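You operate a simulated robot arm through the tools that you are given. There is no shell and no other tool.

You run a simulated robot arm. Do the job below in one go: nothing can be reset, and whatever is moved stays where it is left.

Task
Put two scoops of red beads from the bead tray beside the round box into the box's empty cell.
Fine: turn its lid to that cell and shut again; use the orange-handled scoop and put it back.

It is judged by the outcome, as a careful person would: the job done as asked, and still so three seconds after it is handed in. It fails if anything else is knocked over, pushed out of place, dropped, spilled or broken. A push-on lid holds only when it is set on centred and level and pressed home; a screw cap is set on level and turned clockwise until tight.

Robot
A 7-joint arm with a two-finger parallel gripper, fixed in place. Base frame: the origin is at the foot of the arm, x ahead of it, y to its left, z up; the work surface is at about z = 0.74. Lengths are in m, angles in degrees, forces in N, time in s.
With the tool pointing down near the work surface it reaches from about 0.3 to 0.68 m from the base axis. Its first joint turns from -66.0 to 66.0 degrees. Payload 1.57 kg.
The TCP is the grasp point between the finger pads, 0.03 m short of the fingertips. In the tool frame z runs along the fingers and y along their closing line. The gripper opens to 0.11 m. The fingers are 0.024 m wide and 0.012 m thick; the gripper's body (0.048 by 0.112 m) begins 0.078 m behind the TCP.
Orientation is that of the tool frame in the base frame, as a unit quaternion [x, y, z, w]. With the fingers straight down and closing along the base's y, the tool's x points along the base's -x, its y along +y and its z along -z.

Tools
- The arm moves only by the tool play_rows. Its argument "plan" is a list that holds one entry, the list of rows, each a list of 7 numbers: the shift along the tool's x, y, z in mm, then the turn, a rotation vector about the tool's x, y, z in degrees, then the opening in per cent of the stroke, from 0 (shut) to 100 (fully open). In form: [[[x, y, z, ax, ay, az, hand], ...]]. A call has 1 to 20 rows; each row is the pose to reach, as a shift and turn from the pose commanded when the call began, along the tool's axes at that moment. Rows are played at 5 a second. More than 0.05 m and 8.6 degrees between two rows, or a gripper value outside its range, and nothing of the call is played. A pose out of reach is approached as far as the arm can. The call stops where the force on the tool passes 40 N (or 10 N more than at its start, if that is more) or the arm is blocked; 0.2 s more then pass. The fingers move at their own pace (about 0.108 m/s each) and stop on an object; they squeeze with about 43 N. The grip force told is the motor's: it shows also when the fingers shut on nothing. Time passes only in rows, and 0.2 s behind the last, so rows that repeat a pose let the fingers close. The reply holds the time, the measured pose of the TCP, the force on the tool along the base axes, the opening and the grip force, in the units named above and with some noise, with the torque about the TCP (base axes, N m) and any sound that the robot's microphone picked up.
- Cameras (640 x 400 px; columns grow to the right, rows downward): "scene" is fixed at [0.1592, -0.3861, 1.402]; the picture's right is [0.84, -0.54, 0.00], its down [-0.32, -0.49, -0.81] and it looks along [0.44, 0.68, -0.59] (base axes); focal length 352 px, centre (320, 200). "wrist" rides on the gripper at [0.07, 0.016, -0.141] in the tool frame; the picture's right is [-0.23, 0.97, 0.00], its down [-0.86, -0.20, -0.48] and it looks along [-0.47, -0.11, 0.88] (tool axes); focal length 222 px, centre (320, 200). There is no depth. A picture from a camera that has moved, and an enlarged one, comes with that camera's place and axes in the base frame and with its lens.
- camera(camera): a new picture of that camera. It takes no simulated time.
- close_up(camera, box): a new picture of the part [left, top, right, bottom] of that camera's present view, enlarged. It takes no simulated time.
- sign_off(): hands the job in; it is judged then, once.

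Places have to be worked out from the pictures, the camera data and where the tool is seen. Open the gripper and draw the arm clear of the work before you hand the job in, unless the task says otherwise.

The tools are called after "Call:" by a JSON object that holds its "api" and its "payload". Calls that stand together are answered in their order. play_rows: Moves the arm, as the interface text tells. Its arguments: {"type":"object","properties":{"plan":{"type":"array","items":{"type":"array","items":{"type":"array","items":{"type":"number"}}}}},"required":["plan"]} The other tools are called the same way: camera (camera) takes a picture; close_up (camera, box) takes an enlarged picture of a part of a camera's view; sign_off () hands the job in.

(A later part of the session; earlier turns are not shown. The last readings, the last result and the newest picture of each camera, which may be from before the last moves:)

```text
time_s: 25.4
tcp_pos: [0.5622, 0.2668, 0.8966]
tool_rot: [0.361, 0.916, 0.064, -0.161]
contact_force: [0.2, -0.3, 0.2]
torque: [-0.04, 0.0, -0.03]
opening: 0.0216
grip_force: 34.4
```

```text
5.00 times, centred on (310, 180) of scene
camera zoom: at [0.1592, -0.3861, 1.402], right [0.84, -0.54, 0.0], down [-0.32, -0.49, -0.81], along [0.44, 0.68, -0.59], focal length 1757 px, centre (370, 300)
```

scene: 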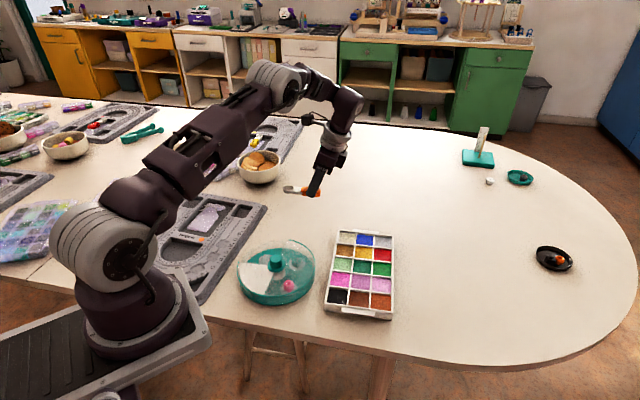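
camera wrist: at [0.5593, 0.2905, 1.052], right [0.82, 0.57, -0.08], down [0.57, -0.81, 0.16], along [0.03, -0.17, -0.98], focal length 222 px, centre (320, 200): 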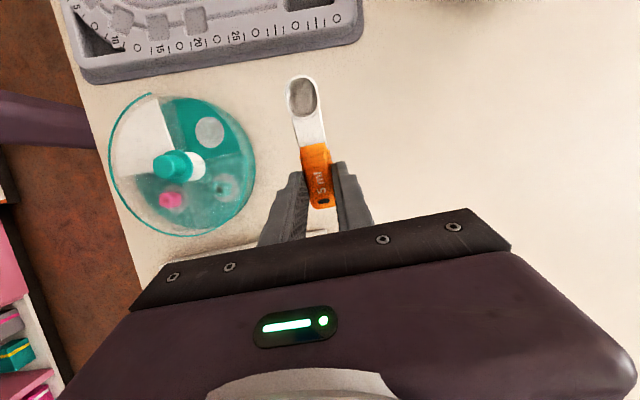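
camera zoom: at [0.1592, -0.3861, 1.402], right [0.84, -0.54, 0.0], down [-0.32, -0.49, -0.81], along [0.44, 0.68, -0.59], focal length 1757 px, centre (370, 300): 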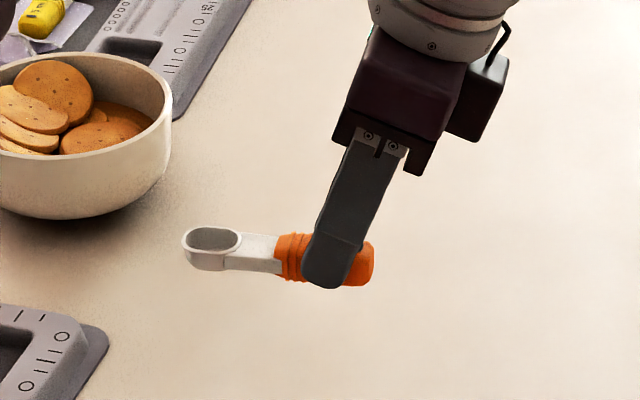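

The scoop is held level. I carry it to the tray side while turning to yaw 133°, so the bowl points along the tray's long side above the red cell.

Call:
{"api": "play_rows", "payload": {"plan": [[[-15, -13.8, -5.5, -2.57, 0, 7.05, 5], [-30, -27.6, -11, -5.13, 0, 14.1, 5], [-45, -41.4, -16.4, -7.7, 0, 21.15, 5], [-60, -55.1, -21.9, -10.27, 0, 28.2, 5], [-75, -68.9, -27.4, -12.83, 0, 35.25, 5], [-90, -82.7, -32.9, -15.4, 0, 42.3, 5], [-105, -96.5, -38.3, -17.97, 0, 49.35, 5], [-120, -110.3, -43.8, -20.53, 0, 56.4, 5], [-135, -124, -49.3, -23.1, 0, 63.45, 5], [-150, -137.8, -54.8, -25.67, 0, 70.5, 5], [-165, -151.6, -60.2, -28.23, 0, 77.55, 5], [-180.6, -165.4, -65.7, -30.8, 0, 84.6, 5], [-180.6, -165.4, -65.7, -30.8, 0, 84.6, 5]]]}}

Call:
{"api": "camera", "payload": {"camera": "wrist"}}

Call:
{"api": "close_up", "payload": {"camera": "scene", "box": [300, 170, 440, 330]}}

```text
time_s: 28.2
tcp_pos: [0.5897, 0.0148, 0.8958]
tool_rot: [0.904, 0.391, 0.16, -0.069]
contact_force: [-0.2, -0.3, 0.1]
torque: [-0.01, -0.01, 0.0]
opening: 0.0217
grip_force: 34.7
```

```text
taken
camera wrist: at [0.6123, 0.0163, 1.0513], right [0.56, -0.82, -0.08], down [-0.81, -0.57, 0.16], along [-0.17, -0.03, -0.98], focal length 222 px, centre (320, 200)
```

wrist: 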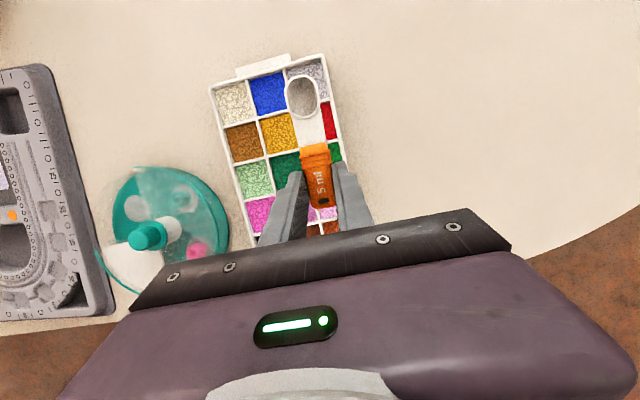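

```text
2.50 times, centred on (370, 250) of scene
camera zoom: at [0.1592, -0.3861, 1.402], right [0.84, -0.54, 0.0], down [-0.32, -0.49, -0.81], along [0.44, 0.68, -0.59], focal length 879 px, centre (195, 75)
```

zoom: 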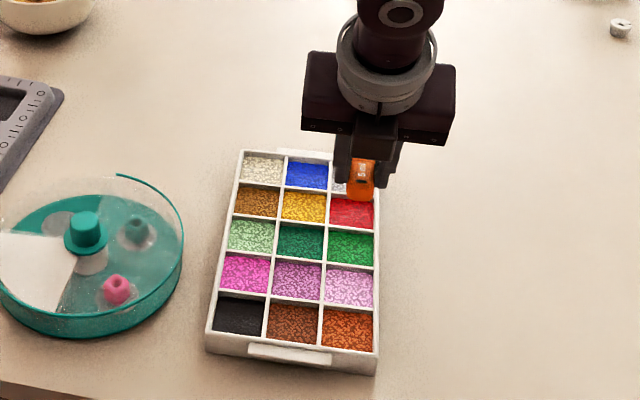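

The reach works. I zoom in to measure the red cell and the bowl's offset.

Call:
{"api": "close_up", "payload": {"camera": "wrist", "box": [260, 50, 360, 130]}}

Call:
{"api": "close_up", "payload": {"camera": "wrist", "box": [260, 110, 380, 220]}}

Call:
{"api": "close_up", "payload": {"camera": "scene", "box": [330, 220, 400, 270]}}

Call:
{"api": "close_up", "payload": {"camera": "scene", "box": [320, 280, 400, 325]}}

```text
5.00 times, centred on (310, 90) of wrist
camera zoom: at [0.6123, 0.0163, 1.0513], right [0.56, -0.82, -0.08], down [-0.81, -0.57, 0.16], along [-0.17, -0.03, -0.98], focal length 1111 px, centre (370, 750)
```

zoom: 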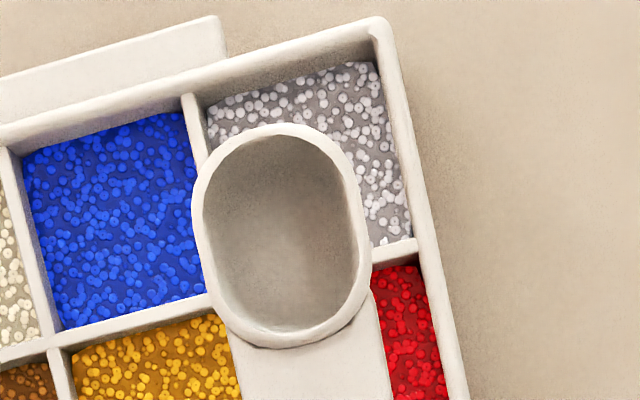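

```text
3.64 times, centred on (320, 165) of wrist
camera zoom: at [0.6123, 0.0163, 1.0513], right [0.56, -0.82, -0.08], down [-0.81, -0.57, 0.16], along [-0.17, -0.03, -0.98], focal length 808 px, centre (320, 327)
```

zoom: 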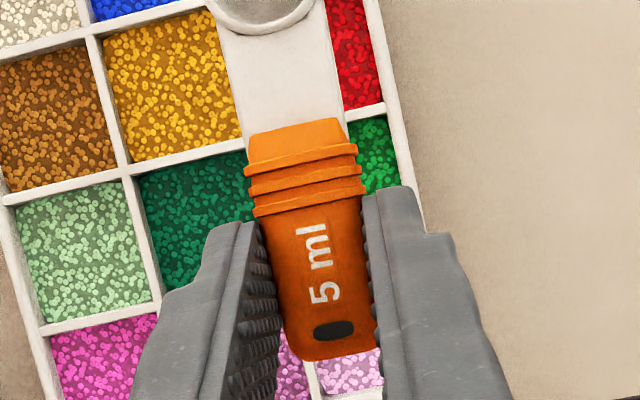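

```text
8.00 times, centred on (365, 245) of scene
camera zoom: at [0.1592, -0.3861, 1.402], right [0.84, -0.54, 0.0], down [-0.32, -0.49, -0.81], along [0.44, 0.68, -0.59], focal length 2812 px, centre (-40, -160)
```

zoom: 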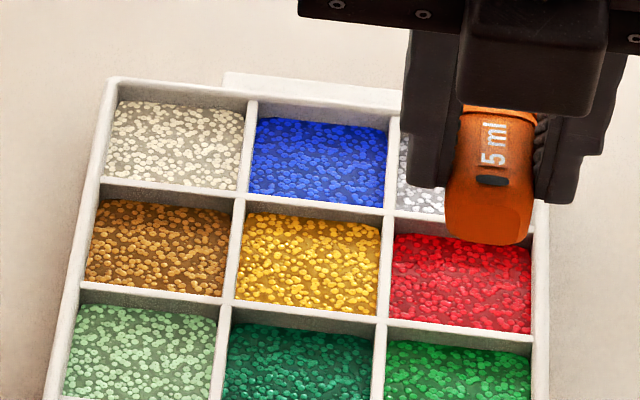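

```text
8.00 times, centred on (360, 302) of scene
camera zoom: at [0.1592, -0.3861, 1.402], right [0.84, -0.54, 0.0], down [-0.32, -0.49, -0.81], along [0.44, 0.68, -0.59], focal length 2812 px, centre (0, -620)
```

zoom: 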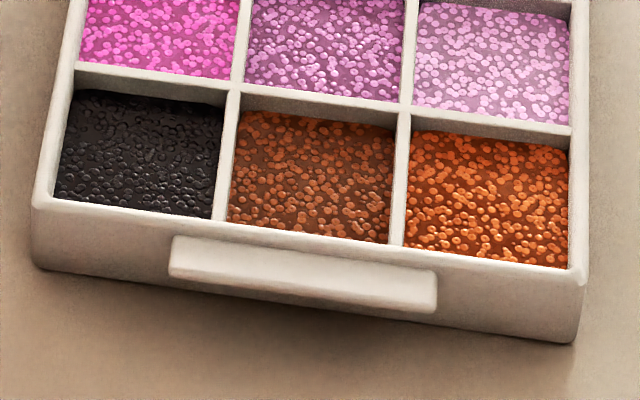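

The red cell centre is about (0.640, 0.066), its wall tops about 0.768 and the bead surface about 0.760. I test the dipping tilt of 60° in free air above the tray to check reach.

Call:
{"api": "play_rows", "payload": {"plan": [[[6.5, 0, 2.4, 0, -7.5, 0, 5], [12.9, 0, 4.7, 0, -15, 0, 5], [19.4, 0, 7.1, 0, -22.5, 0, 5], [25.8, 0, 9.4, 0, -30, 0, 5], [32.3, 0, 11.8, 0, -37.5, 0, 5], [38.8, 0, 14.1, 0, -45, 0, 5], [45.2, 0, 16.5, 0, -52.5, 0, 5], [51.7, 0, 18.8, 0, -60, 0, 5], [51.7, 0, 18.8, 0, -60, 0, 5]]]}}

Call:
{"api": "camera", "payload": {"camera": "wrist"}}

Call:
{"api": "close_up", "payload": {"camera": "scene", "box": [300, 170, 440, 330]}}

```text
time_s: 30.2
tcp_pos: [0.5686, 0.0459, 0.8961]
tool_rot: [0.862, 0.379, -0.308, 0.134]
contact_force: [-0.3, 0.3, -0.9]
torque: [0.0, 0.01, 0.0]
opening: 0.0215
grip_force: 34.8
out of reach, approached as far as the arm can: row 6, 7, 8, 9
```

```text
taken
camera wrist: at [0.6773, 0.14, 0.9608], right [0.6, -0.79, 0.14], down [-0.39, -0.13, 0.91], along [-0.7, -0.6, -0.39], focal length 222 px, centre (320, 200)
```

wrist: 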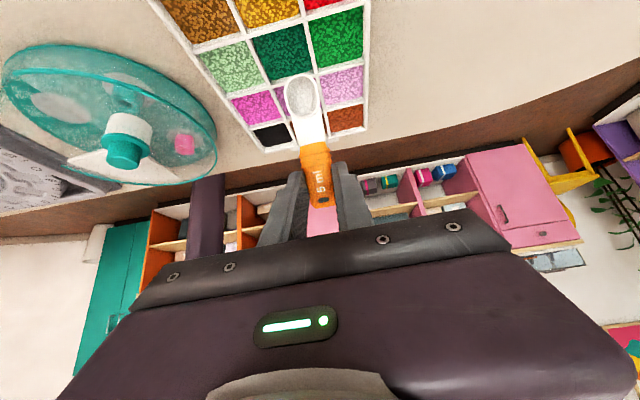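

```text
2.50 times, centred on (370, 250) of scene
camera zoom: at [0.1592, -0.3861, 1.402], right [0.84, -0.54, 0.0], down [-0.32, -0.49, -0.81], along [0.44, 0.68, -0.59], focal length 879 px, centre (195, 75)
```

zoom: 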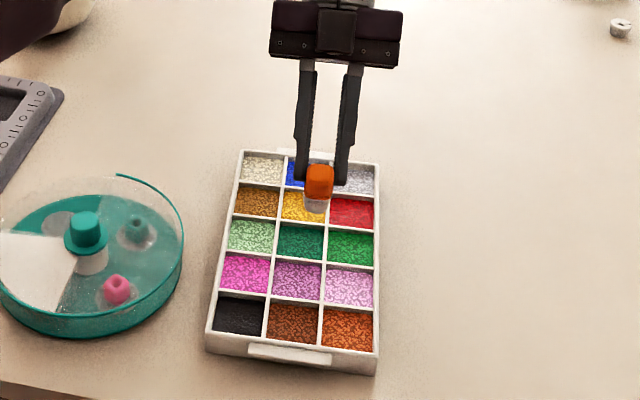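

The 60° tilt at azimuth 47° is out of reach, because the wrist ends up too far out. I return to level and will use the tangential azimuth of about 92° (the cell's diagonal) instead.

Call:
{"api": "play_rows", "payload": {"plan": [[[-5.3, 0, 4.4, 0, 7.5, 0, 5], [-10.5, 0, 8.9, 0, 15, 0, 5], [-15.8, 0, 13.3, 0, 22.5, 0, 5], [-21, 0, 17.7, 0, 30, 0, 5], [-26.3, 0, 22.1, 0, 37.5, 0, 5], [-31.6, 0, 26.6, 0, 45, 0, 5], [-36.8, 0, 31, 0, 52.5, 0, 5], [-42.1, 0, 35.4, 0, 60, 0, 5], [-42.1, 0, 35.4, 0, 60, 0, 5]]]}}

```text
time_s: 32.2
tcp_pos: [0.5318, 0.0048, 0.8964]
tool_rot: [0.903, 0.392, 0.16, -0.07]
contact_force: [0.6, -0.4, -0.3]
torque: [-0.02, 0.04, 0.01]
opening: 0.0219
grip_force: 34.7
```

Commanded poses get clipped, so I work from the measured pose. Next I move to the level start pose at azimuth 92° with the bowl above the red cell.

Call:
{"api": "play_rows", "payload": {"plan": [[[9.1, 12.6, 3.3, 2.2, 0, -6.04, 5], [18.2, 25.2, 6.6, 4.4, 0, -12.08, 5], [27.3, 37.8, 9.9, 6.6, 0, -18.12, 5], [36.5, 50.3, 13.3, 8.8, 0, -24.17, 5], [45.6, 62.9, 16.6, 11, 0, -30.2, 5], [54.7, 75.5, 19.9, 13.2, 0, -36.25, 5], [63.8, 88.1, 23.2, 15.4, 0, -42.3, 5], [63.8, 88.1, 23.2, 15.4, 0, -42.3, 5]]]}}

Call:
{"api": "camera", "payload": {"camera": "wrist"}}

Call:
{"api": "close_up", "payload": {"camera": "wrist", "box": [260, 50, 380, 140]}}

```text
time_s: 34.0
tcp_pos: [0.6416, -0.0044, 0.8963]
tool_rot: [0.684, 0.709, 0.121, -0.125]
contact_force: [-0.5, 0.7, -0.5]
torque: [0.01, -0.03, 0.02]
opening: 0.0217
grip_force: 34.9
```

```text
taken
camera wrist: at [0.6569, 0.0135, 1.0527], right [0.98, -0.18, -0.08], down [-0.16, -0.97, 0.16], along [-0.1, -0.14, -0.98], focal length 222 px, centre (320, 200)
```

wrist: 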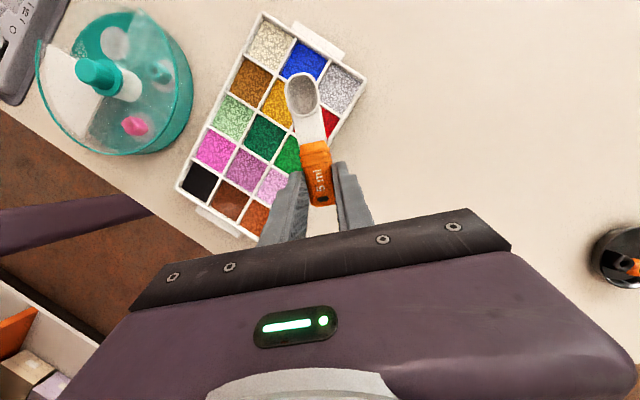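

```text
4.44 times, centred on (320, 95) of wrist
camera zoom: at [0.6569, 0.0135, 1.0527], right [0.98, -0.18, -0.08], down [-0.16, -0.97, 0.16], along [-0.1, -0.14, -0.98], focal length 987 px, centre (320, 667)
```

zoom: 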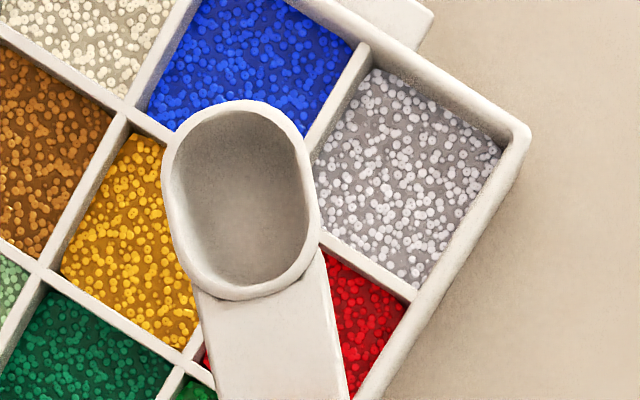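

The reach is fine here and the bowl sits right above the red cell. I tilt the scoop 60° tip-down in the air above the cell.

Call:
{"api": "play_rows", "payload": {"plan": [[[6.4, 0, 2.3, 0, -7.5, 0, 5], [12.8, 0, 4.7, 0, -15, 0, 5], [19.2, 0, 7, 0, -22.5, 0, 5], [25.6, 0, 9.3, 0, -30, 0, 5], [31.9, 0, 11.6, 0, -37.5, 0, 5], [38.3, 0, 14, 0, -45, 0, 5], [44.7, 0, 16.3, 0, -52.5, 0, 5], [51.1, 0, 18.6, 0, -60, 0, 5], [51.1, 0, 18.6, 0, -60, 0, 5]]]}}

Call:
{"api": "camera", "payload": {"camera": "wrist"}}

Call:
{"api": "close_up", "payload": {"camera": "scene", "box": [320, 170, 440, 270]}}

```text
time_s: 36.0
tcp_pos: [0.6391, 0.0489, 0.8968]
tool_rot: [0.652, 0.676, -0.237, 0.247]
contact_force: [-0.3, -0.1, -0.5]
torque: [0.01, 0.02, 0.0]
opening: 0.0217
grip_force: 35.0
```

```text
taken
camera wrist: at [0.6509, 0.195, 0.9592], right [0.98, -0.14, 0.15], down [-0.19, -0.35, 0.92], along [-0.08, -0.93, -0.37], focal length 222 px, centre (320, 200)
```

wrist: 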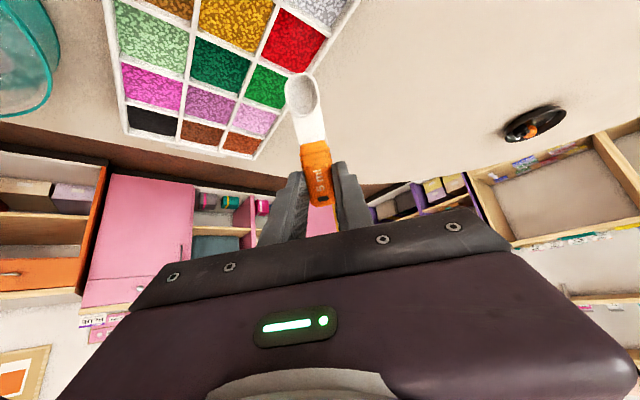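

```text
4.00 times, centred on (380, 220) of scene
camera zoom: at [0.1592, -0.3861, 1.402], right [0.84, -0.54, 0.0], down [-0.32, -0.49, -0.81], along [0.44, 0.68, -0.59], focal length 1406 px, centre (80, 120)
```

zoom: 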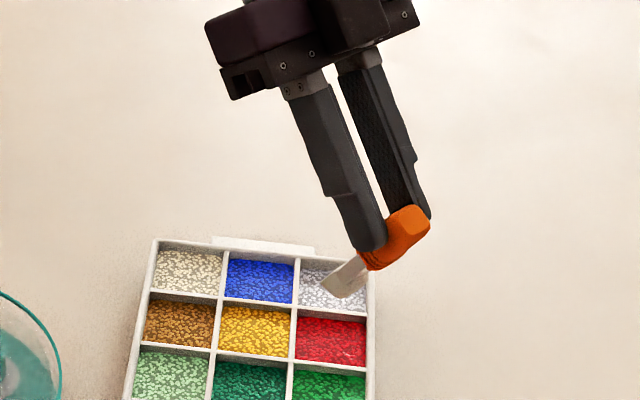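

The pose was reached and the bowl tip is above the red cell. I lower it into the beads, watching the force.

Call:
{"api": "play_rows", "payload": {"plan": [[[12.9, 0, 15.3, 0, 0, 0, 5], [25.7, 0, 30.6, 0, 0, 0, 5], [32.2, 0, 38.3, 0, 0, 0, 5], [35.4, 0, 42.1, 0, 0, 0, 5], [37.3, 0, 44.4, 0, 0, 0, 5]]]}}

Call:
{"api": "close_up", "payload": {"camera": "wrist", "box": [240, 20, 380, 130]}}

Call:
{"api": "close_up", "payload": {"camera": "scene", "box": [350, 220, 410, 270]}}

```text
time_s: 37.2
tcp_pos: [0.641, 0.0496, 0.8381]
tool_rot: [0.653, 0.676, -0.238, 0.246]
contact_force: [-0.8, 1.2, 4.6]
torque: [0.08, 0.11, 0.05]
opening: 0.0218
grip_force: 34.6
```

```text
3.64 times, centred on (310, 75) of wrist
camera zoom: at [0.6513, 0.1948, 0.9012], right [0.98, -0.14, 0.15], down [-0.19, -0.35, 0.92], along [-0.08, -0.92, -0.37], focal length 808 px, centre (356, 654)
```

zoom: 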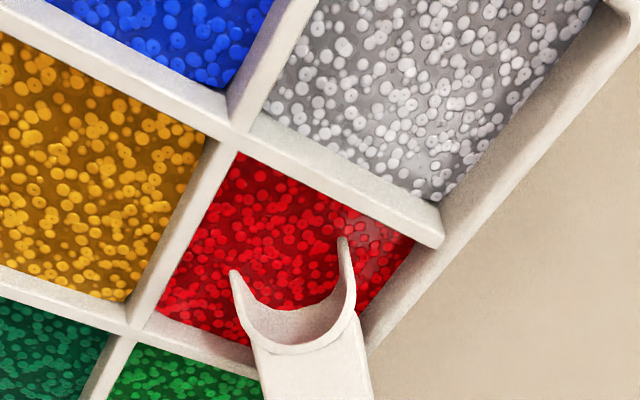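

```text
8.00 times, centred on (380, 245) of scene
camera zoom: at [0.1591, -0.3861, 1.402], right [0.84, -0.54, 0.0], down [-0.32, -0.49, -0.81], along [0.44, 0.68, -0.59], focal length 2812 px, centre (-160, -160)
```

zoom: 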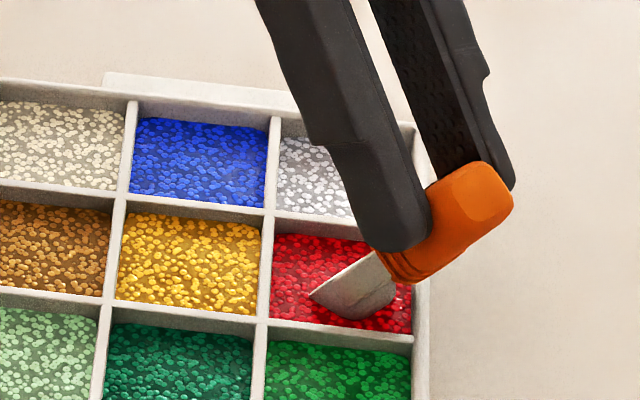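

The bowl is dug in with only 4.6 N of resistance and clear walls. I sweep it forward while rotating it up to about 28°, then check.

Call:
{"api": "play_rows", "payload": {"plan": [[[-1.6, 0, 3.3, 0, 3, 0, 5], [-3.1, 0, 6.6, 0, 6, 0, 5], [-4.4, 0, 9.7, 0, 9.3, 0, 5], [-5.7, 0, 12.8, 0, 12.5, 0, 5], [-6.8, 0, 16.3, 0, 15.8, 0, 5], [-7.8, 0, 19.7, 0, 19, 0, 5], [-8.9, 0, 23.9, 0, 22, 0, 5], [-9.9, 0, 28, 0, 25, 0, 5], [-12.6, 0, 30.3, 0, 28.5, 0, 5], [-15.3, 0, 32.5, 0, 32, 0, 5]]]}}

Call:
{"api": "close_up", "payload": {"camera": "wrist", "box": [240, 20, 380, 130]}}

Call:
{"api": "close_up", "payload": {"camera": "scene", "box": [350, 220, 410, 270]}}

```text
time_s: 39.4
tcp_pos: [0.6418, 0.0198, 0.8218]
tool_rot: [0.694, 0.717, -0.047, 0.048]
contact_force: [-0.2, 0.2, -0.5]
torque: [-0.04, 0.05, 0.01]
opening: 0.0215
grip_force: 35.1
```

```text
3.64 times, centred on (310, 75) of wrist
camera zoom: at [0.6535, 0.1071, 0.9523], right [0.98, -0.19, 0.03], down [-0.17, -0.79, 0.59], along [-0.09, -0.58, -0.81], focal length 808 px, centre (356, 654)
```

zoom: 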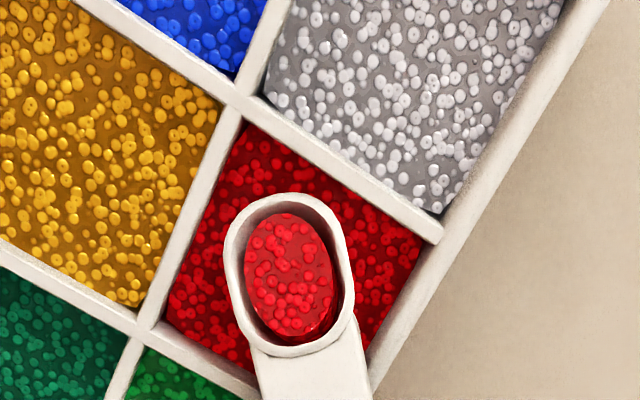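

```text
8.00 times, centred on (380, 245) of scene
camera zoom: at [0.1592, -0.3861, 1.402], right [0.84, -0.54, 0.0], down [-0.32, -0.49, -0.81], along [0.44, 0.68, -0.59], focal length 2812 px, centre (-160, -160)
```

zoom: 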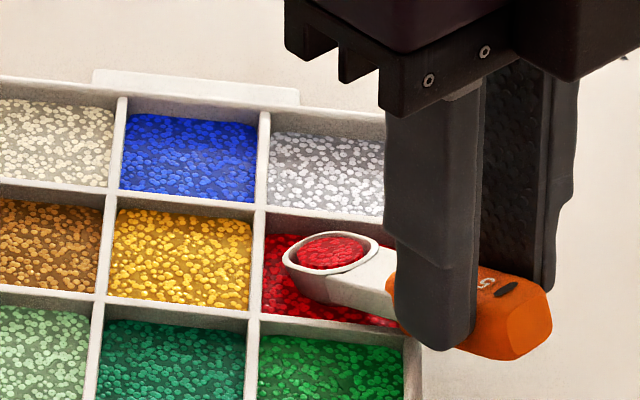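

The bowl is full of red beads and there is no contact force. I level it out while lifting clear of the tray.

Call:
{"api": "play_rows", "payload": {"plan": [[[-4.1, 0, -0.5, 0, 4, 0, 5], [-8.2, 0, -0.9, 0, 8, 0, 5], [-11.2, 0, -4.5, 0, 11.5, 0, 5], [-14.3, 0, -8.1, 0, 15, 0, 5], [-17, 0, -12.7, 0, 18.5, 0, 5], [-19.6, 0, -17.4, 0, 22, 0, 5], [-22.4, 0, -23.1, 0, 25, 0, 5], [-25.2, 0, -28.8, 0, 28, 0, 5], [-26.5, 0, -37.7, 0, 28, 0, 5], [-27.8, 0, -46.6, 0, 28, 0, 5], [-29.1, 0, -56.5, 0, 28, 0, 5], [-30.5, 0, -66.4, 0, 28, 0, 5], [-30.5, 0, -66.4, 0, 28, 0, 5]]]}}

Call:
{"api": "camera", "payload": {"camera": "wrist"}}

Call:
{"api": "close_up", "payload": {"camera": "wrist", "box": [260, 50, 380, 140]}}

Call:
{"api": "close_up", "payload": {"camera": "scene", "box": [330, 190, 430, 270]}}

```text
time_s: 42.2
tcp_pos: [0.6427, -0.0039, 0.8927]
tool_rot: [0.684, 0.708, 0.121, -0.125]
contact_force: [-0.1, 0.0, -0.9]
torque: [-0.02, 0.01, 0.05]
opening: 0.022
grip_force: 35.0
```

```text
taken
camera wrist: at [0.6567, 0.014, 1.049], right [0.98, -0.18, -0.08], down [-0.17, -0.97, 0.16], along [-0.1, -0.14, -0.98], focal length 222 px, centre (320, 200)
```

wrist: 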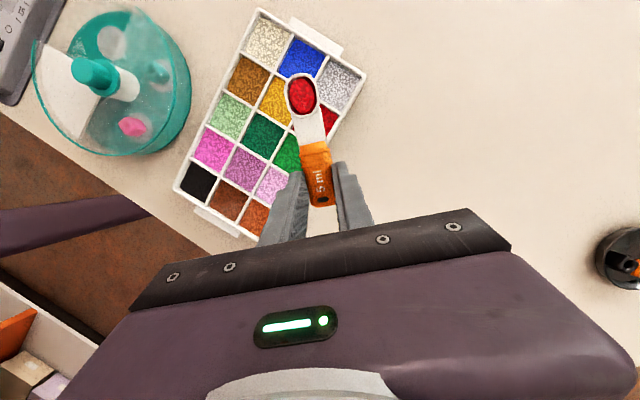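

```text
4.44 times, centred on (320, 95) of wrist
camera zoom: at [0.6567, 0.014, 1.049], right [0.98, -0.18, -0.08], down [-0.17, -0.97, 0.16], along [-0.1, -0.14, -0.98], focal length 987 px, centre (320, 667)
```

zoom: 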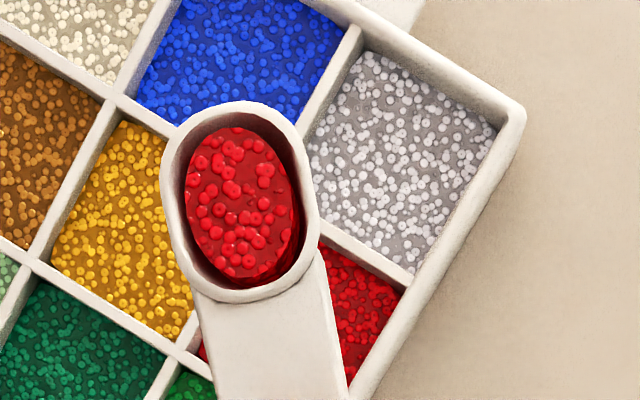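

```text
5.00 times, centred on (380, 230) of scene
camera zoom: at [0.1592, -0.3861, 1.402], right [0.84, -0.54, 0.0], down [-0.32, -0.49, -0.81], along [0.44, 0.68, -0.59], focal length 1757 px, centre (20, 50)
```

zoom: 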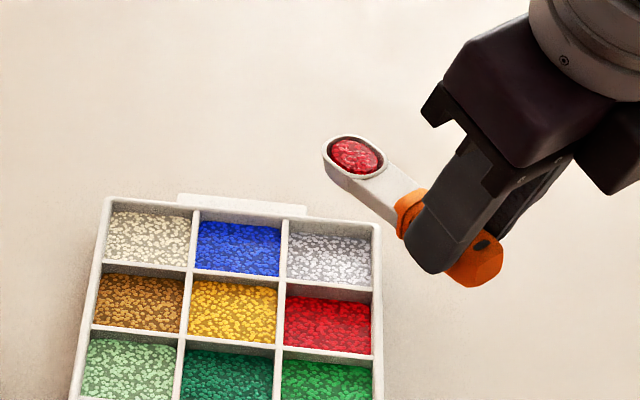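

I have a clean full scoop. I carry it level to the box, with the bowl ending above the open cell at about (0.39, 0.225).

Call:
{"api": "play_rows", "payload": {"plan": [[[13, -20.3, 4.7, 0, 0, 0, 5], [26, -40.7, 9.5, 0, 0, 0, 5], [39, -61, 14.2, 0, 0, 0, 5], [52, -81.3, 18.9, 0, 0, 0, 5], [65, -101.7, 23.7, 0, 0, 0, 5], [78, -122, 28.4, 0, 0, 0, 5], [91, -142.3, 33.1, 0, 0, 0, 5], [104.1, -162.7, 37.9, 0, 0, 0, 5], [117.1, -183, 42.6, 0, 0, 0, 5], [130.1, -203.3, 47.3, 0, 0, 0, 5], [143.1, -223.7, 52.1, 0, 0, 0, 5], [156.1, -244, 56.8, 0, 0, 0, 5], [156.1, -244, 56.8, 0, 0, 0, 5]]]}}

Call:
{"api": "camera", "payload": {"camera": "wrist"}}

Call:
{"api": "close_up", "payload": {"camera": "wrist", "box": [220, 40, 420, 220]}}

Call:
{"api": "close_up", "payload": {"camera": "scene", "box": [220, 190, 340, 310]}}

```text
time_s: 45.0
tcp_pos: [0.3907, 0.1528, 0.8938]
tool_rot: [0.684, 0.708, 0.121, -0.125]
contact_force: [0.2, -0.4, -1.4]
torque: [0.01, 0.05, 0.0]
opening: 0.0219
grip_force: 34.5
```

```text
taken
camera wrist: at [0.4067, 0.1709, 1.0496], right [0.98, -0.18, -0.08], down [-0.17, -0.97, 0.16], along [-0.1, -0.14, -0.98], focal length 222 px, centre (320, 200)
```

wrist: 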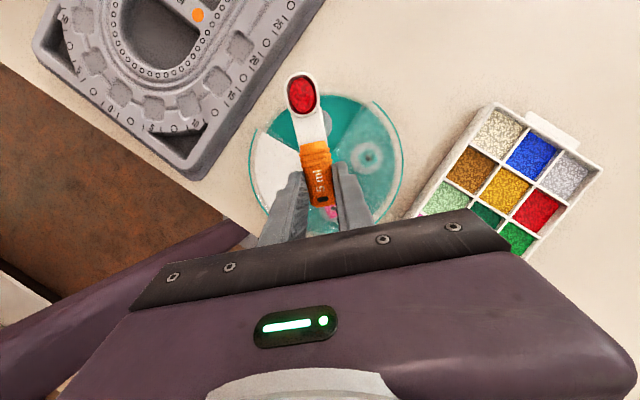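

```text
2.22 times, centred on (320, 130) of wrist
camera zoom: at [0.4067, 0.1709, 1.0496], right [0.98, -0.18, -0.08], down [-0.17, -0.97, 0.16], along [-0.1, -0.14, -0.98], focal length 494 px, centre (320, 356)
```

zoom: 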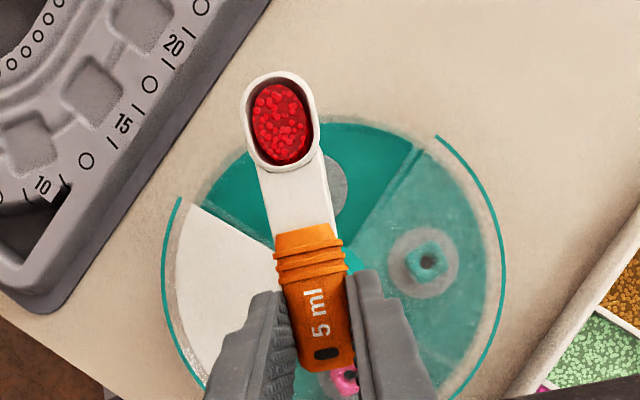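

```text
3.33 times, centred on (280, 250) of scene
camera zoom: at [0.1592, -0.3861, 1.402], right [0.84, -0.54, 0.0], down [-0.32, -0.49, -0.81], along [0.44, 0.68, -0.59], focal length 1172 px, centre (453, 33)
```

zoom: 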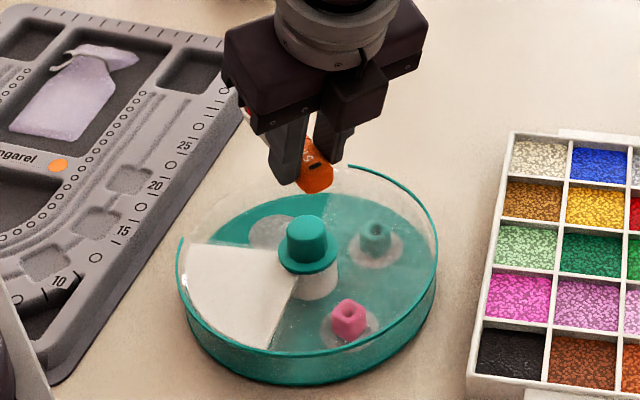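

The bowl is above the open cell. I pour by tipping the scoop gradually to 75° while keeping the lip over the middle of the cell, just above lid height.

Call:
{"api": "play_rows", "payload": {"plan": [[[-0.6, 0, 3, 0, -7.5, 0, 5], [0.6, 0, 7.7, 0, -15, 0, 5], [1.7, 0, 13.4, 0, -22.5, 0, 5], [3.4, 0, 20.4, 0, -30, 0, 5], [7.5, 0, 28.3, 0, -37.5, 0, 5], [14.5, 0, 30.9, 0, -45, 0, 5], [23, 0, 34, 0, -52.5, 0, 5], [33.3, 0, 37.7, 0, -60, 0, 5], [43.7, 0, 41.5, 0, -67.5, 0, 5], [55, 0, 45.6, 0, -75, 0, 5], [55, 0, 45.6, 0, -75, 0, 5], [55, 0, 45.6, 0, -75, 0, 5]]]}}

Call:
{"api": "camera", "payload": {"camera": "wrist"}}

Call:
{"api": "close_up", "payload": {"camera": "scene", "box": [220, 190, 340, 310]}}

```text
time_s: 47.6
tcp_pos: [0.39, 0.2211, 0.8692]
tool_rot: [0.616, 0.638, -0.321, 0.333]
contact_force: [0.4, -0.6, -0.7]
torque: [0.01, 0.0, -0.02]
opening: 0.0217
grip_force: 35.0
```

```text
taken
camera wrist: at [0.4004, 0.3775, 0.8923], right [0.98, -0.1, 0.19], down [-0.2, -0.1, 0.97], along [-0.07, -0.99, -0.12], focal length 222 px, centre (320, 200)
```

wrist: 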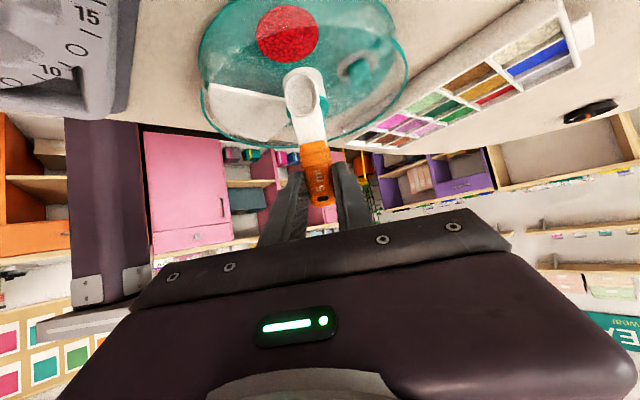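

```text
3.33 times, centred on (280, 250) of scene
camera zoom: at [0.1592, -0.3861, 1.402], right [0.84, -0.54, 0.0], down [-0.32, -0.49, -0.81], along [0.44, 0.68, -0.59], focal length 1172 px, centre (453, 33)
```

zoom: 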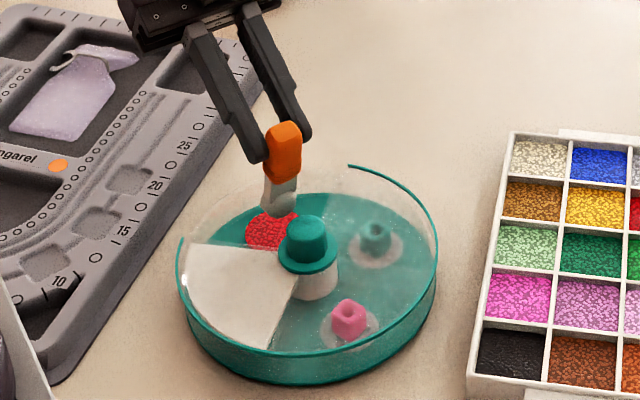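

The red beads landed on the empty cell's disc. I check that the bowl is empty and nothing spilled.

Call:
{"api": "close_up", "payload": {"camera": "wrist", "box": [200, 0, 420, 150]}}

Call:
{"api": "close_up", "payload": {"camera": "scene", "box": [250, 225, 310, 275]}}

```text
2.67 times, centred on (310, 75) of wrist
camera zoom: at [0.4004, 0.3775, 0.8923], right [0.98, -0.1, 0.19], down [-0.2, -0.1, 0.97], along [-0.07, -0.99, -0.12], focal length 592 px, centre (347, 533)
```

zoom: 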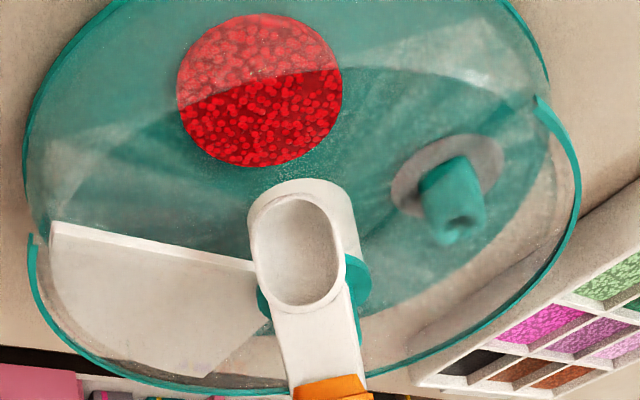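

```text
8.00 times, centred on (280, 250) of scene
camera zoom: at [0.1592, -0.3861, 1.402], right [0.84, -0.54, 0.0], down [-0.32, -0.49, -0.81], along [0.44, 0.68, -0.59], focal length 2812 px, centre (640, -200)
```

zoom: 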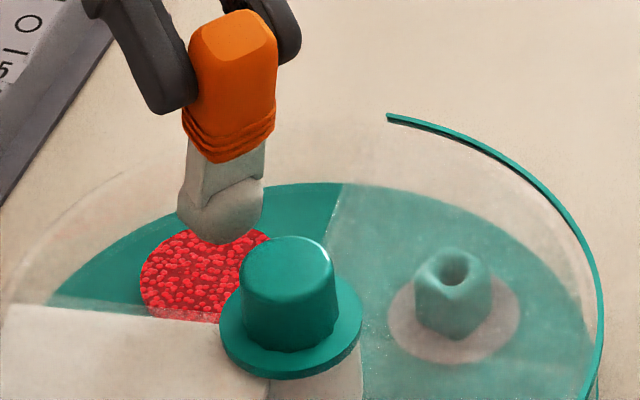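

The first scoop is fully in the cell and the bowl is empty. I bring the scoop back to level by reversing the motion.

Call:
{"api": "play_rows", "payload": {"plan": [[[-7.5, 0, 10.6, 0, 7.5, 0, 5], [-13.8, 0, 19.7, 0, 15, 0, 5], [-20.1, 0, 28.7, 0, 22.5, 0, 5], [-26.9, 0, 34.9, 0, 30, 0, 5], [-33.7, 0, 39.3, 0, 37.5, 0, 5], [-39.9, 0, 42.9, 0, 45, 0, 5], [-46.2, 0, 43.3, 0, 52.5, 0, 5], [-52, 0, 42.9, 0, 60, 0, 5], [-57, 0, 43.1, 0, 67.5, 0, 5], [-59.7, 0, 41.5, 0, 75, 0, 5], [-59.7, 0, 41.5, 0, 75, 0, 5]]]}}

Call:
{"api": "camera", "payload": {"camera": "wrist"}}

```text
time_s: 50.0
tcp_pos: [0.3924, 0.1524, 0.8939]
tool_rot: [0.685, 0.708, 0.121, -0.125]
contact_force: [0.8, 0.6, -0.2]
torque: [0.0, 0.02, 0.01]
opening: 0.0219
grip_force: 34.6
```

```text
taken
camera wrist: at [0.4073, 0.1706, 1.0502], right [0.98, -0.18, -0.08], down [-0.17, -0.97, 0.16], along [-0.1, -0.14, -0.98], focal length 222 px, centre (320, 200)
```

wrist: 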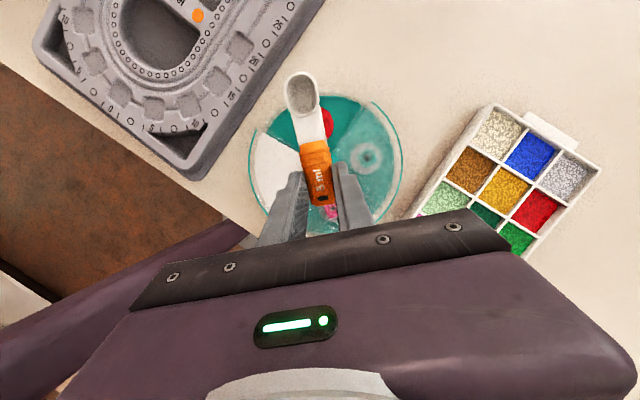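

Level again. I travel back to the start pose above the red cell for the second scoop.

Call:
{"api": "play_rows", "payload": {"plan": [[[-12.9, 20.3, -4.9, 0, 0, 0, 5], [-25.9, 40.5, -9.9, 0, 0, 0, 5], [-38.8, 60.8, -14.8, 0, 0, 0, 5], [-51.7, 81.1, -19.7, 0, 0, 0, 5], [-64.7, 101.3, -24.6, 0, 0, 0, 5], [-77.6, 121.6, -29.6, 0, 0, 0, 5], [-90.5, 141.9, -34.5, 0, 0, 0, 5], [-103.5, 162.1, -39.4, 0, 0, 0, 5], [-116.4, 182.4, -44.3, 0, 0, 0, 5], [-129.3, 202.7, -49.3, 0, 0, 0, 5], [-142.3, 222.9, -54.2, 0, 0, 0, 5], [-155.2, 243.2, -59.1, 0, 0, 0, 5], [-155.2, 243.2, -59.1, 0, 0, 0, 5]]]}}

Call:
{"api": "close_up", "payload": {"camera": "wrist", "box": [260, 50, 380, 140]}}

Call:
{"api": "close_up", "payload": {"camera": "scene", "box": [250, 225, 310, 275]}}

```text
time_s: 52.8
tcp_pos: [0.6397, -0.0055, 0.8972]
tool_rot: [0.684, 0.709, 0.121, -0.125]
contact_force: [-0.3, 0.7, -0.5]
torque: [-0.03, 0.0, -0.05]
opening: 0.0218
grip_force: 35.1
```

```text
4.44 times, centred on (320, 95) of wrist
camera zoom: at [0.6558, 0.013, 1.0523], right [0.98, -0.18, -0.08], down [-0.17, -0.97, 0.16], along [-0.1, -0.14, -0.98], focal length 987 px, centre (320, 667)
```

zoom: 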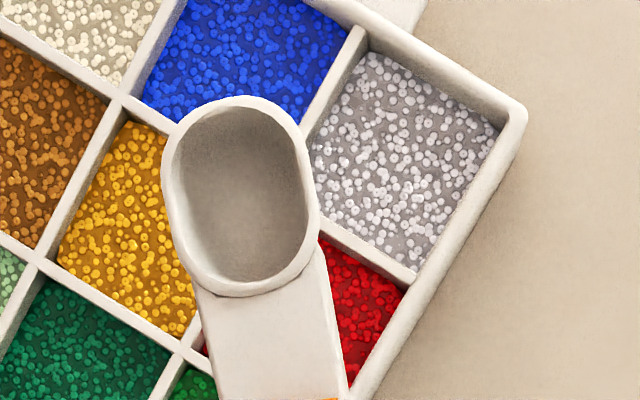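

```text
8.00 times, centred on (280, 250) of scene
camera zoom: at [0.1592, -0.3861, 1.402], right [0.84, -0.54, 0.0], down [-0.32, -0.49, -0.81], along [0.44, 0.68, -0.59], focal length 2812 px, centre (640, -200)
```

zoom: 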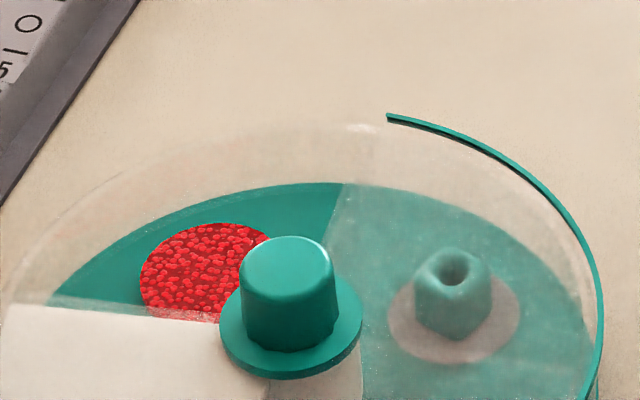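

The first scoop lies neatly in the cell and the hand is aligned as before. I tilt to 60° and dip into the red beads again, slightly deeper because the level dropped.

Call:
{"api": "play_rows", "payload": {"plan": [[[6.4, 0, 2.3, 0, -7.5, 0, 5], [12.8, 0, 4.7, 0, -15, 0, 5], [19.2, 0, 7, 0, -22.5, 0, 5], [25.6, 0, 9.3, 0, -30, 0, 5], [31.9, 0, 11.6, 0, -37.5, 0, 5], [38.3, 0, 14, 0, -45, 0, 5], [44.7, 0, 16.3, 0, -52.5, 0, 5], [51.1, 0, 18.6, 0, -60, 0, 5], [51.1, 0, 18.6, 0, -60, 0, 5], [44.3, 0, 37.4, 0, -60, 0, 5], [37.4, 0, 56.2, 0, -60, 0, 5], [34, 0, 65.6, 0, -60, 0, 5], [32.3, 0, 70.3, 0, -60, 0, 5], [30.6, 0, 75, 0, -60, 0, 5]]]}}

Call:
{"api": "close_up", "payload": {"camera": "wrist", "box": [240, 20, 380, 130]}}

```text
time_s: 55.8
tcp_pos: [0.6407, 0.0501, 0.8387]
tool_rot: [0.652, 0.676, -0.237, 0.248]
contact_force: [-4.3, 3.7, 17.6]
torque: [0.36, 0.4, 0.03]
opening: 0.022
grip_force: 34.1
```

```text
3.64 times, centred on (310, 75) of wrist
camera zoom: at [0.6503, 0.1949, 0.9006], right [0.98, -0.14, 0.15], down [-0.19, -0.35, 0.92], along [-0.08, -0.93, -0.37], focal length 808 px, centre (356, 654)
```

zoom: 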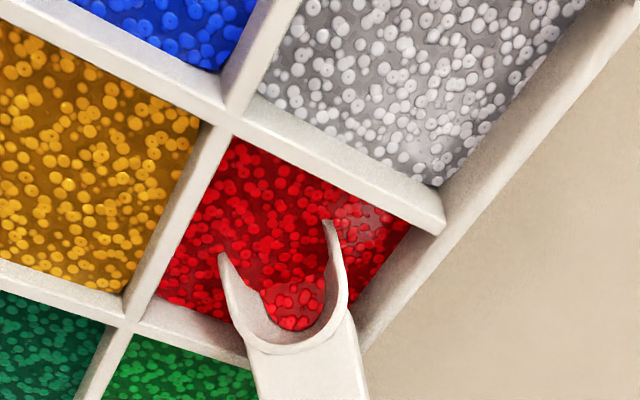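

I feel 17.6 N, so the tip is touching the cell floor. I raise it 2.5 mm and do the same sweep as before.

Call:
{"api": "play_rows", "payload": {"plan": [[[-1.6, 0, -1.9, 0, 0, 0, 5], [-3.2, 0, 1.4, 0, 3, 0, 5], [-4.7, 0, 4.7, 0, 6, 0, 5], [-6, 0, 7.8, 0, 9.3, 0, 5], [-7.3, 0, 10.9, 0, 12.5, 0, 5], [-8.4, 0, 14.4, 0, 15.8, 0, 5], [-9.4, 0, 17.8, 0, 19, 0, 5], [-10.5, 0, 22, 0, 22, 0, 5], [-11.5, 0, 26.1, 0, 25, 0, 5], [-14.2, 0, 28.4, 0, 28.5, 0, 5], [-16.9, 0, 30.6, 0, 32, 0, 5]]]}}

Call:
{"api": "close_up", "payload": {"camera": "wrist", "box": [240, 20, 380, 130]}}

Call:
{"api": "close_up", "payload": {"camera": "scene", "box": [350, 220, 410, 270]}}

```text
time_s: 58.2
tcp_pos: [0.6401, 0.0172, 0.823]
tool_rot: [0.693, 0.718, -0.048, 0.049]
contact_force: [0.2, 0.4, -0.3]
torque: [-0.02, -0.02, 0.0]
opening: 0.0218
grip_force: 34.6
```

```text
3.64 times, centred on (310, 75) of wrist
camera zoom: at [0.6527, 0.1061, 0.9532], right [0.98, -0.19, 0.03], down [-0.17, -0.79, 0.59], along [-0.09, -0.59, -0.81], focal length 808 px, centre (356, 654)
```

zoom: 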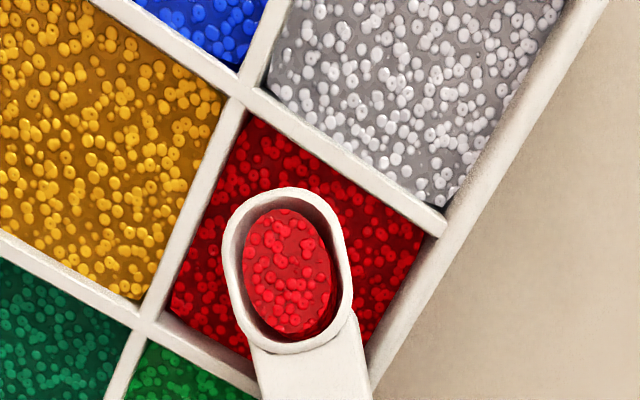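

```text
8.00 times, centred on (380, 245) of scene
camera zoom: at [0.1592, -0.3861, 1.402], right [0.84, -0.54, 0.0], down [-0.32, -0.49, -0.81], along [0.44, 0.68, -0.59], focal length 2812 px, centre (-160, -160)
```

zoom: 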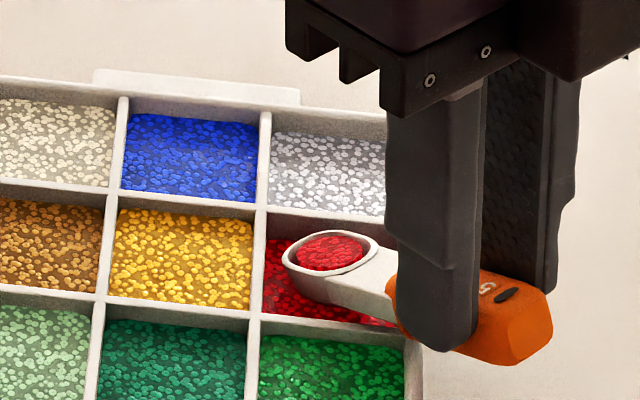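

The second full scoop looks identical to the first. I level it and lift as before.

Call:
{"api": "play_rows", "payload": {"plan": [[[-4.1, 0, -0.5, 0, 4, 0, 5], [-8.2, 0, -0.9, 0, 8, 0, 5], [-11.2, 0, -4.5, 0, 11.5, 0, 5], [-14.3, 0, -8.1, 0, 15, 0, 5], [-17, 0, -12.7, 0, 18.5, 0, 5], [-19.6, 0, -17.4, 0, 22, 0, 5], [-22.4, 0, -23.1, 0, 25, 0, 5], [-25.2, 0, -28.8, 0, 28, 0, 5], [-26.5, 0, -37.7, 0, 28, 0, 5], [-27.8, 0, -46.6, 0, 28, 0, 5], [-29.1, 0, -56.5, 0, 28, 0, 5], [-30.5, 0, -66.4, 0, 28, 0, 5], [-30.5, 0, -66.4, 0, 28, 0, 5]]]}}

Call:
{"api": "close_up", "payload": {"camera": "wrist", "box": [260, 50, 380, 140]}}

```text
time_s: 61.0
tcp_pos: [0.6406, -0.0044, 0.8938]
tool_rot: [0.684, 0.708, 0.12, -0.124]
contact_force: [0.4, 0.6, -0.7]
torque: [-0.01, 0.01, -0.02]
opening: 0.0216
grip_force: 35.1
```

```text
4.44 times, centred on (320, 95) of wrist
camera zoom: at [0.6559, 0.0134, 1.0499], right [0.98, -0.18, -0.08], down [-0.17, -0.97, 0.16], along [-0.1, -0.14, -0.98], focal length 987 px, centre (320, 667)
```

zoom: 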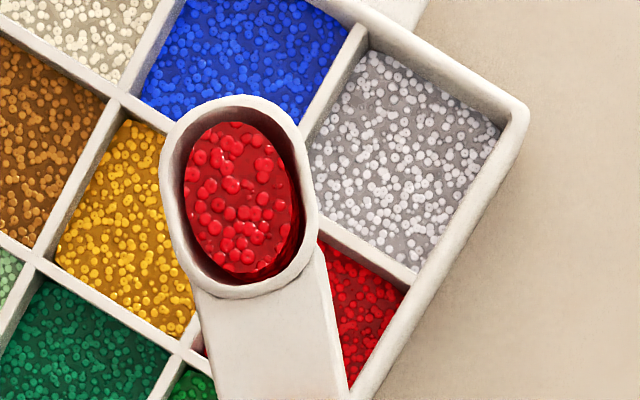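

Clean again. I carry it back over the open cell.

Call:
{"api": "play_rows", "payload": {"plan": [[[13, -20.3, 4.7, 0, 0, 0, 5], [26, -40.5, 9.5, 0, 0, 0, 5], [39, -60.8, 14.2, 0, 0, 0, 5], [52, -81, 18.9, 0, 0, 0, 5], [65, -101.3, 23.7, 0, 0, 0, 5], [78, -121.5, 28.4, 0, 0, 0, 5], [91, -141.8, 33.1, 0, 0, 0, 5], [104.1, -162, 37.9, 0, 0, 0, 5], [117.1, -182.3, 42.6, 0, 0, 0, 5], [130.1, -202.5, 47.3, 0, 0, 0, 5], [143.1, -222.8, 52.1, 0, 0, 0, 5], [156.1, -243, 56.8, 0, 0, 0, 5], [156.1, -243, 56.8, 0, 0, 0, 5]]]}}

Call:
{"api": "close_up", "payload": {"camera": "wrist", "box": [220, 40, 420, 220]}}

```text
time_s: 63.8
tcp_pos: [0.3928, 0.1537, 0.894]
tool_rot: [0.685, 0.708, 0.121, -0.124]
contact_force: [0.8, -0.9, -0.3]
torque: [0.04, 0.0, -0.01]
opening: 0.0219
grip_force: 34.4
```

```text
2.22 times, centred on (320, 130) of wrist
camera zoom: at [0.4076, 0.1713, 1.05], right [0.98, -0.18, -0.08], down [-0.17, -0.97, 0.16], along [-0.1, -0.14, -0.98], focal length 494 px, centre (320, 356)
```

zoom: 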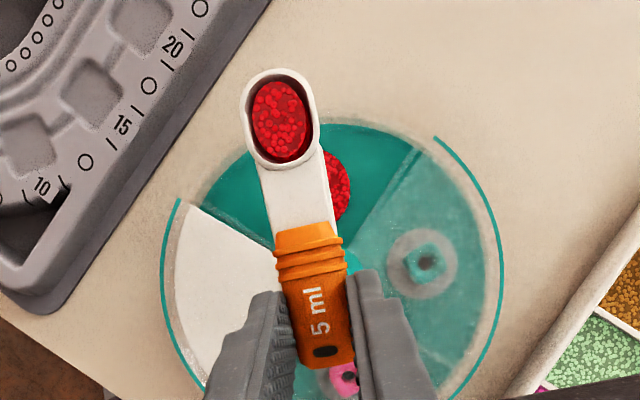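

The pose matches the first pour. I repeat the same tipping motion.

Call:
{"api": "play_rows", "payload": {"plan": [[[-0.6, 0, 3, 0, -7.5, 0, 5], [0.6, 0, 7.7, 0, -15, 0, 5], [1.7, 0, 13.4, 0, -22.5, 0, 5], [3.4, 0, 20.4, 0, -30, 0, 5], [7.5, 0, 28.3, 0, -37.5, 0, 5], [14.5, 0, 30.9, 0, -45, 0, 5], [23, 0, 34, 0, -52.5, 0, 5], [33.3, 0, 37.7, 0, -60, 0, 5], [43.7, 0, 41.5, 0, -67.5, 0, 5], [55, 0, 45.6, 0, -75, 0, 5], [55, 0, 45.6, 0, -75, 0, 5], [55, 0, 45.6, 0, -75, 0, 5]]]}}

Call:
{"api": "close_up", "payload": {"camera": "wrist", "box": [200, 0, 420, 150]}}

Call:
{"api": "close_up", "payload": {"camera": "scene", "box": [250, 225, 310, 275]}}

```text
time_s: 66.4
tcp_pos: [0.3895, 0.2211, 0.8693]
tool_rot: [0.615, 0.638, -0.322, 0.333]
contact_force: [0.1, 0.5, -0.1]
torque: [0.0, 0.0, 0.01]
opening: 0.022
grip_force: 34.9
```

```text
2.67 times, centred on (310, 75) of wrist
camera zoom: at [0.4005, 0.3773, 0.8932], right [0.98, -0.1, 0.19], down [-0.2, -0.1, 0.97], along [-0.07, -0.99, -0.12], focal length 592 px, centre (347, 533)
```

zoom: 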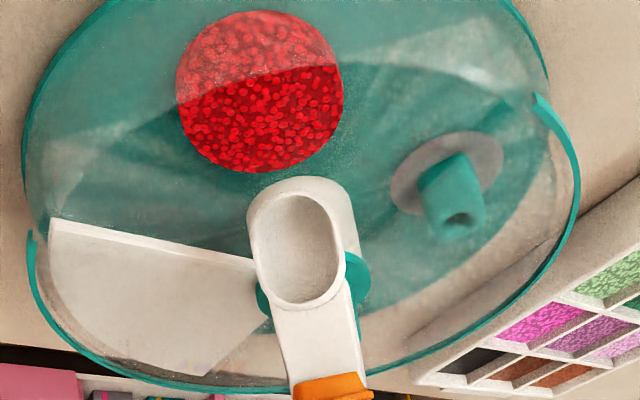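

```text
8.00 times, centred on (280, 250) of scene
camera zoom: at [0.1592, -0.3861, 1.402], right [0.84, -0.54, 0.0], down [-0.32, -0.49, -0.81], along [0.44, 0.68, -0.59], focal length 2812 px, centre (640, -200)
```

zoom: 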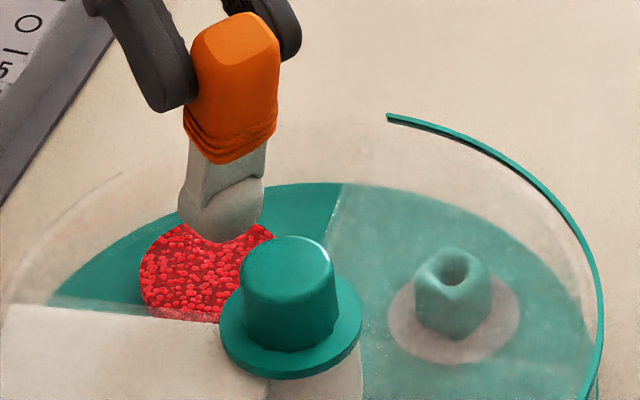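

Both scoops are in the cell and the bowl is empty. I level the scoop by reversing, and will then return it to where it lay.

Call:
{"api": "play_rows", "payload": {"plan": [[[-7.5, 0, 10.6, 0, 7.5, 0, 5], [-13.8, 0, 19.7, 0, 15, 0, 5], [-20.1, 0, 28.7, 0, 22.5, 0, 5], [-26.9, 0, 34.9, 0, 30, 0, 5], [-33.7, 0, 39.3, 0, 37.5, 0, 5], [-39.9, 0, 42.9, 0, 45, 0, 5], [-46.2, 0, 43.3, 0, 52.5, 0, 5], [-52, 0, 42.9, 0, 60, 0, 5], [-57, 0, 43.1, 0, 67.5, 0, 5], [-59.7, 0, 41.5, 0, 75, 0, 5], [-59.7, 0, 41.5, 0, 75, 0, 5]]]}}

```text
time_s: 68.8
tcp_pos: [0.3934, 0.1524, 0.8958]
tool_rot: [0.684, 0.708, 0.121, -0.125]
contact_force: [-0.1, -0.7, 0.2]
torque: [0.03, 0.0, 0.03]
opening: 0.0219
grip_force: 34.5
```

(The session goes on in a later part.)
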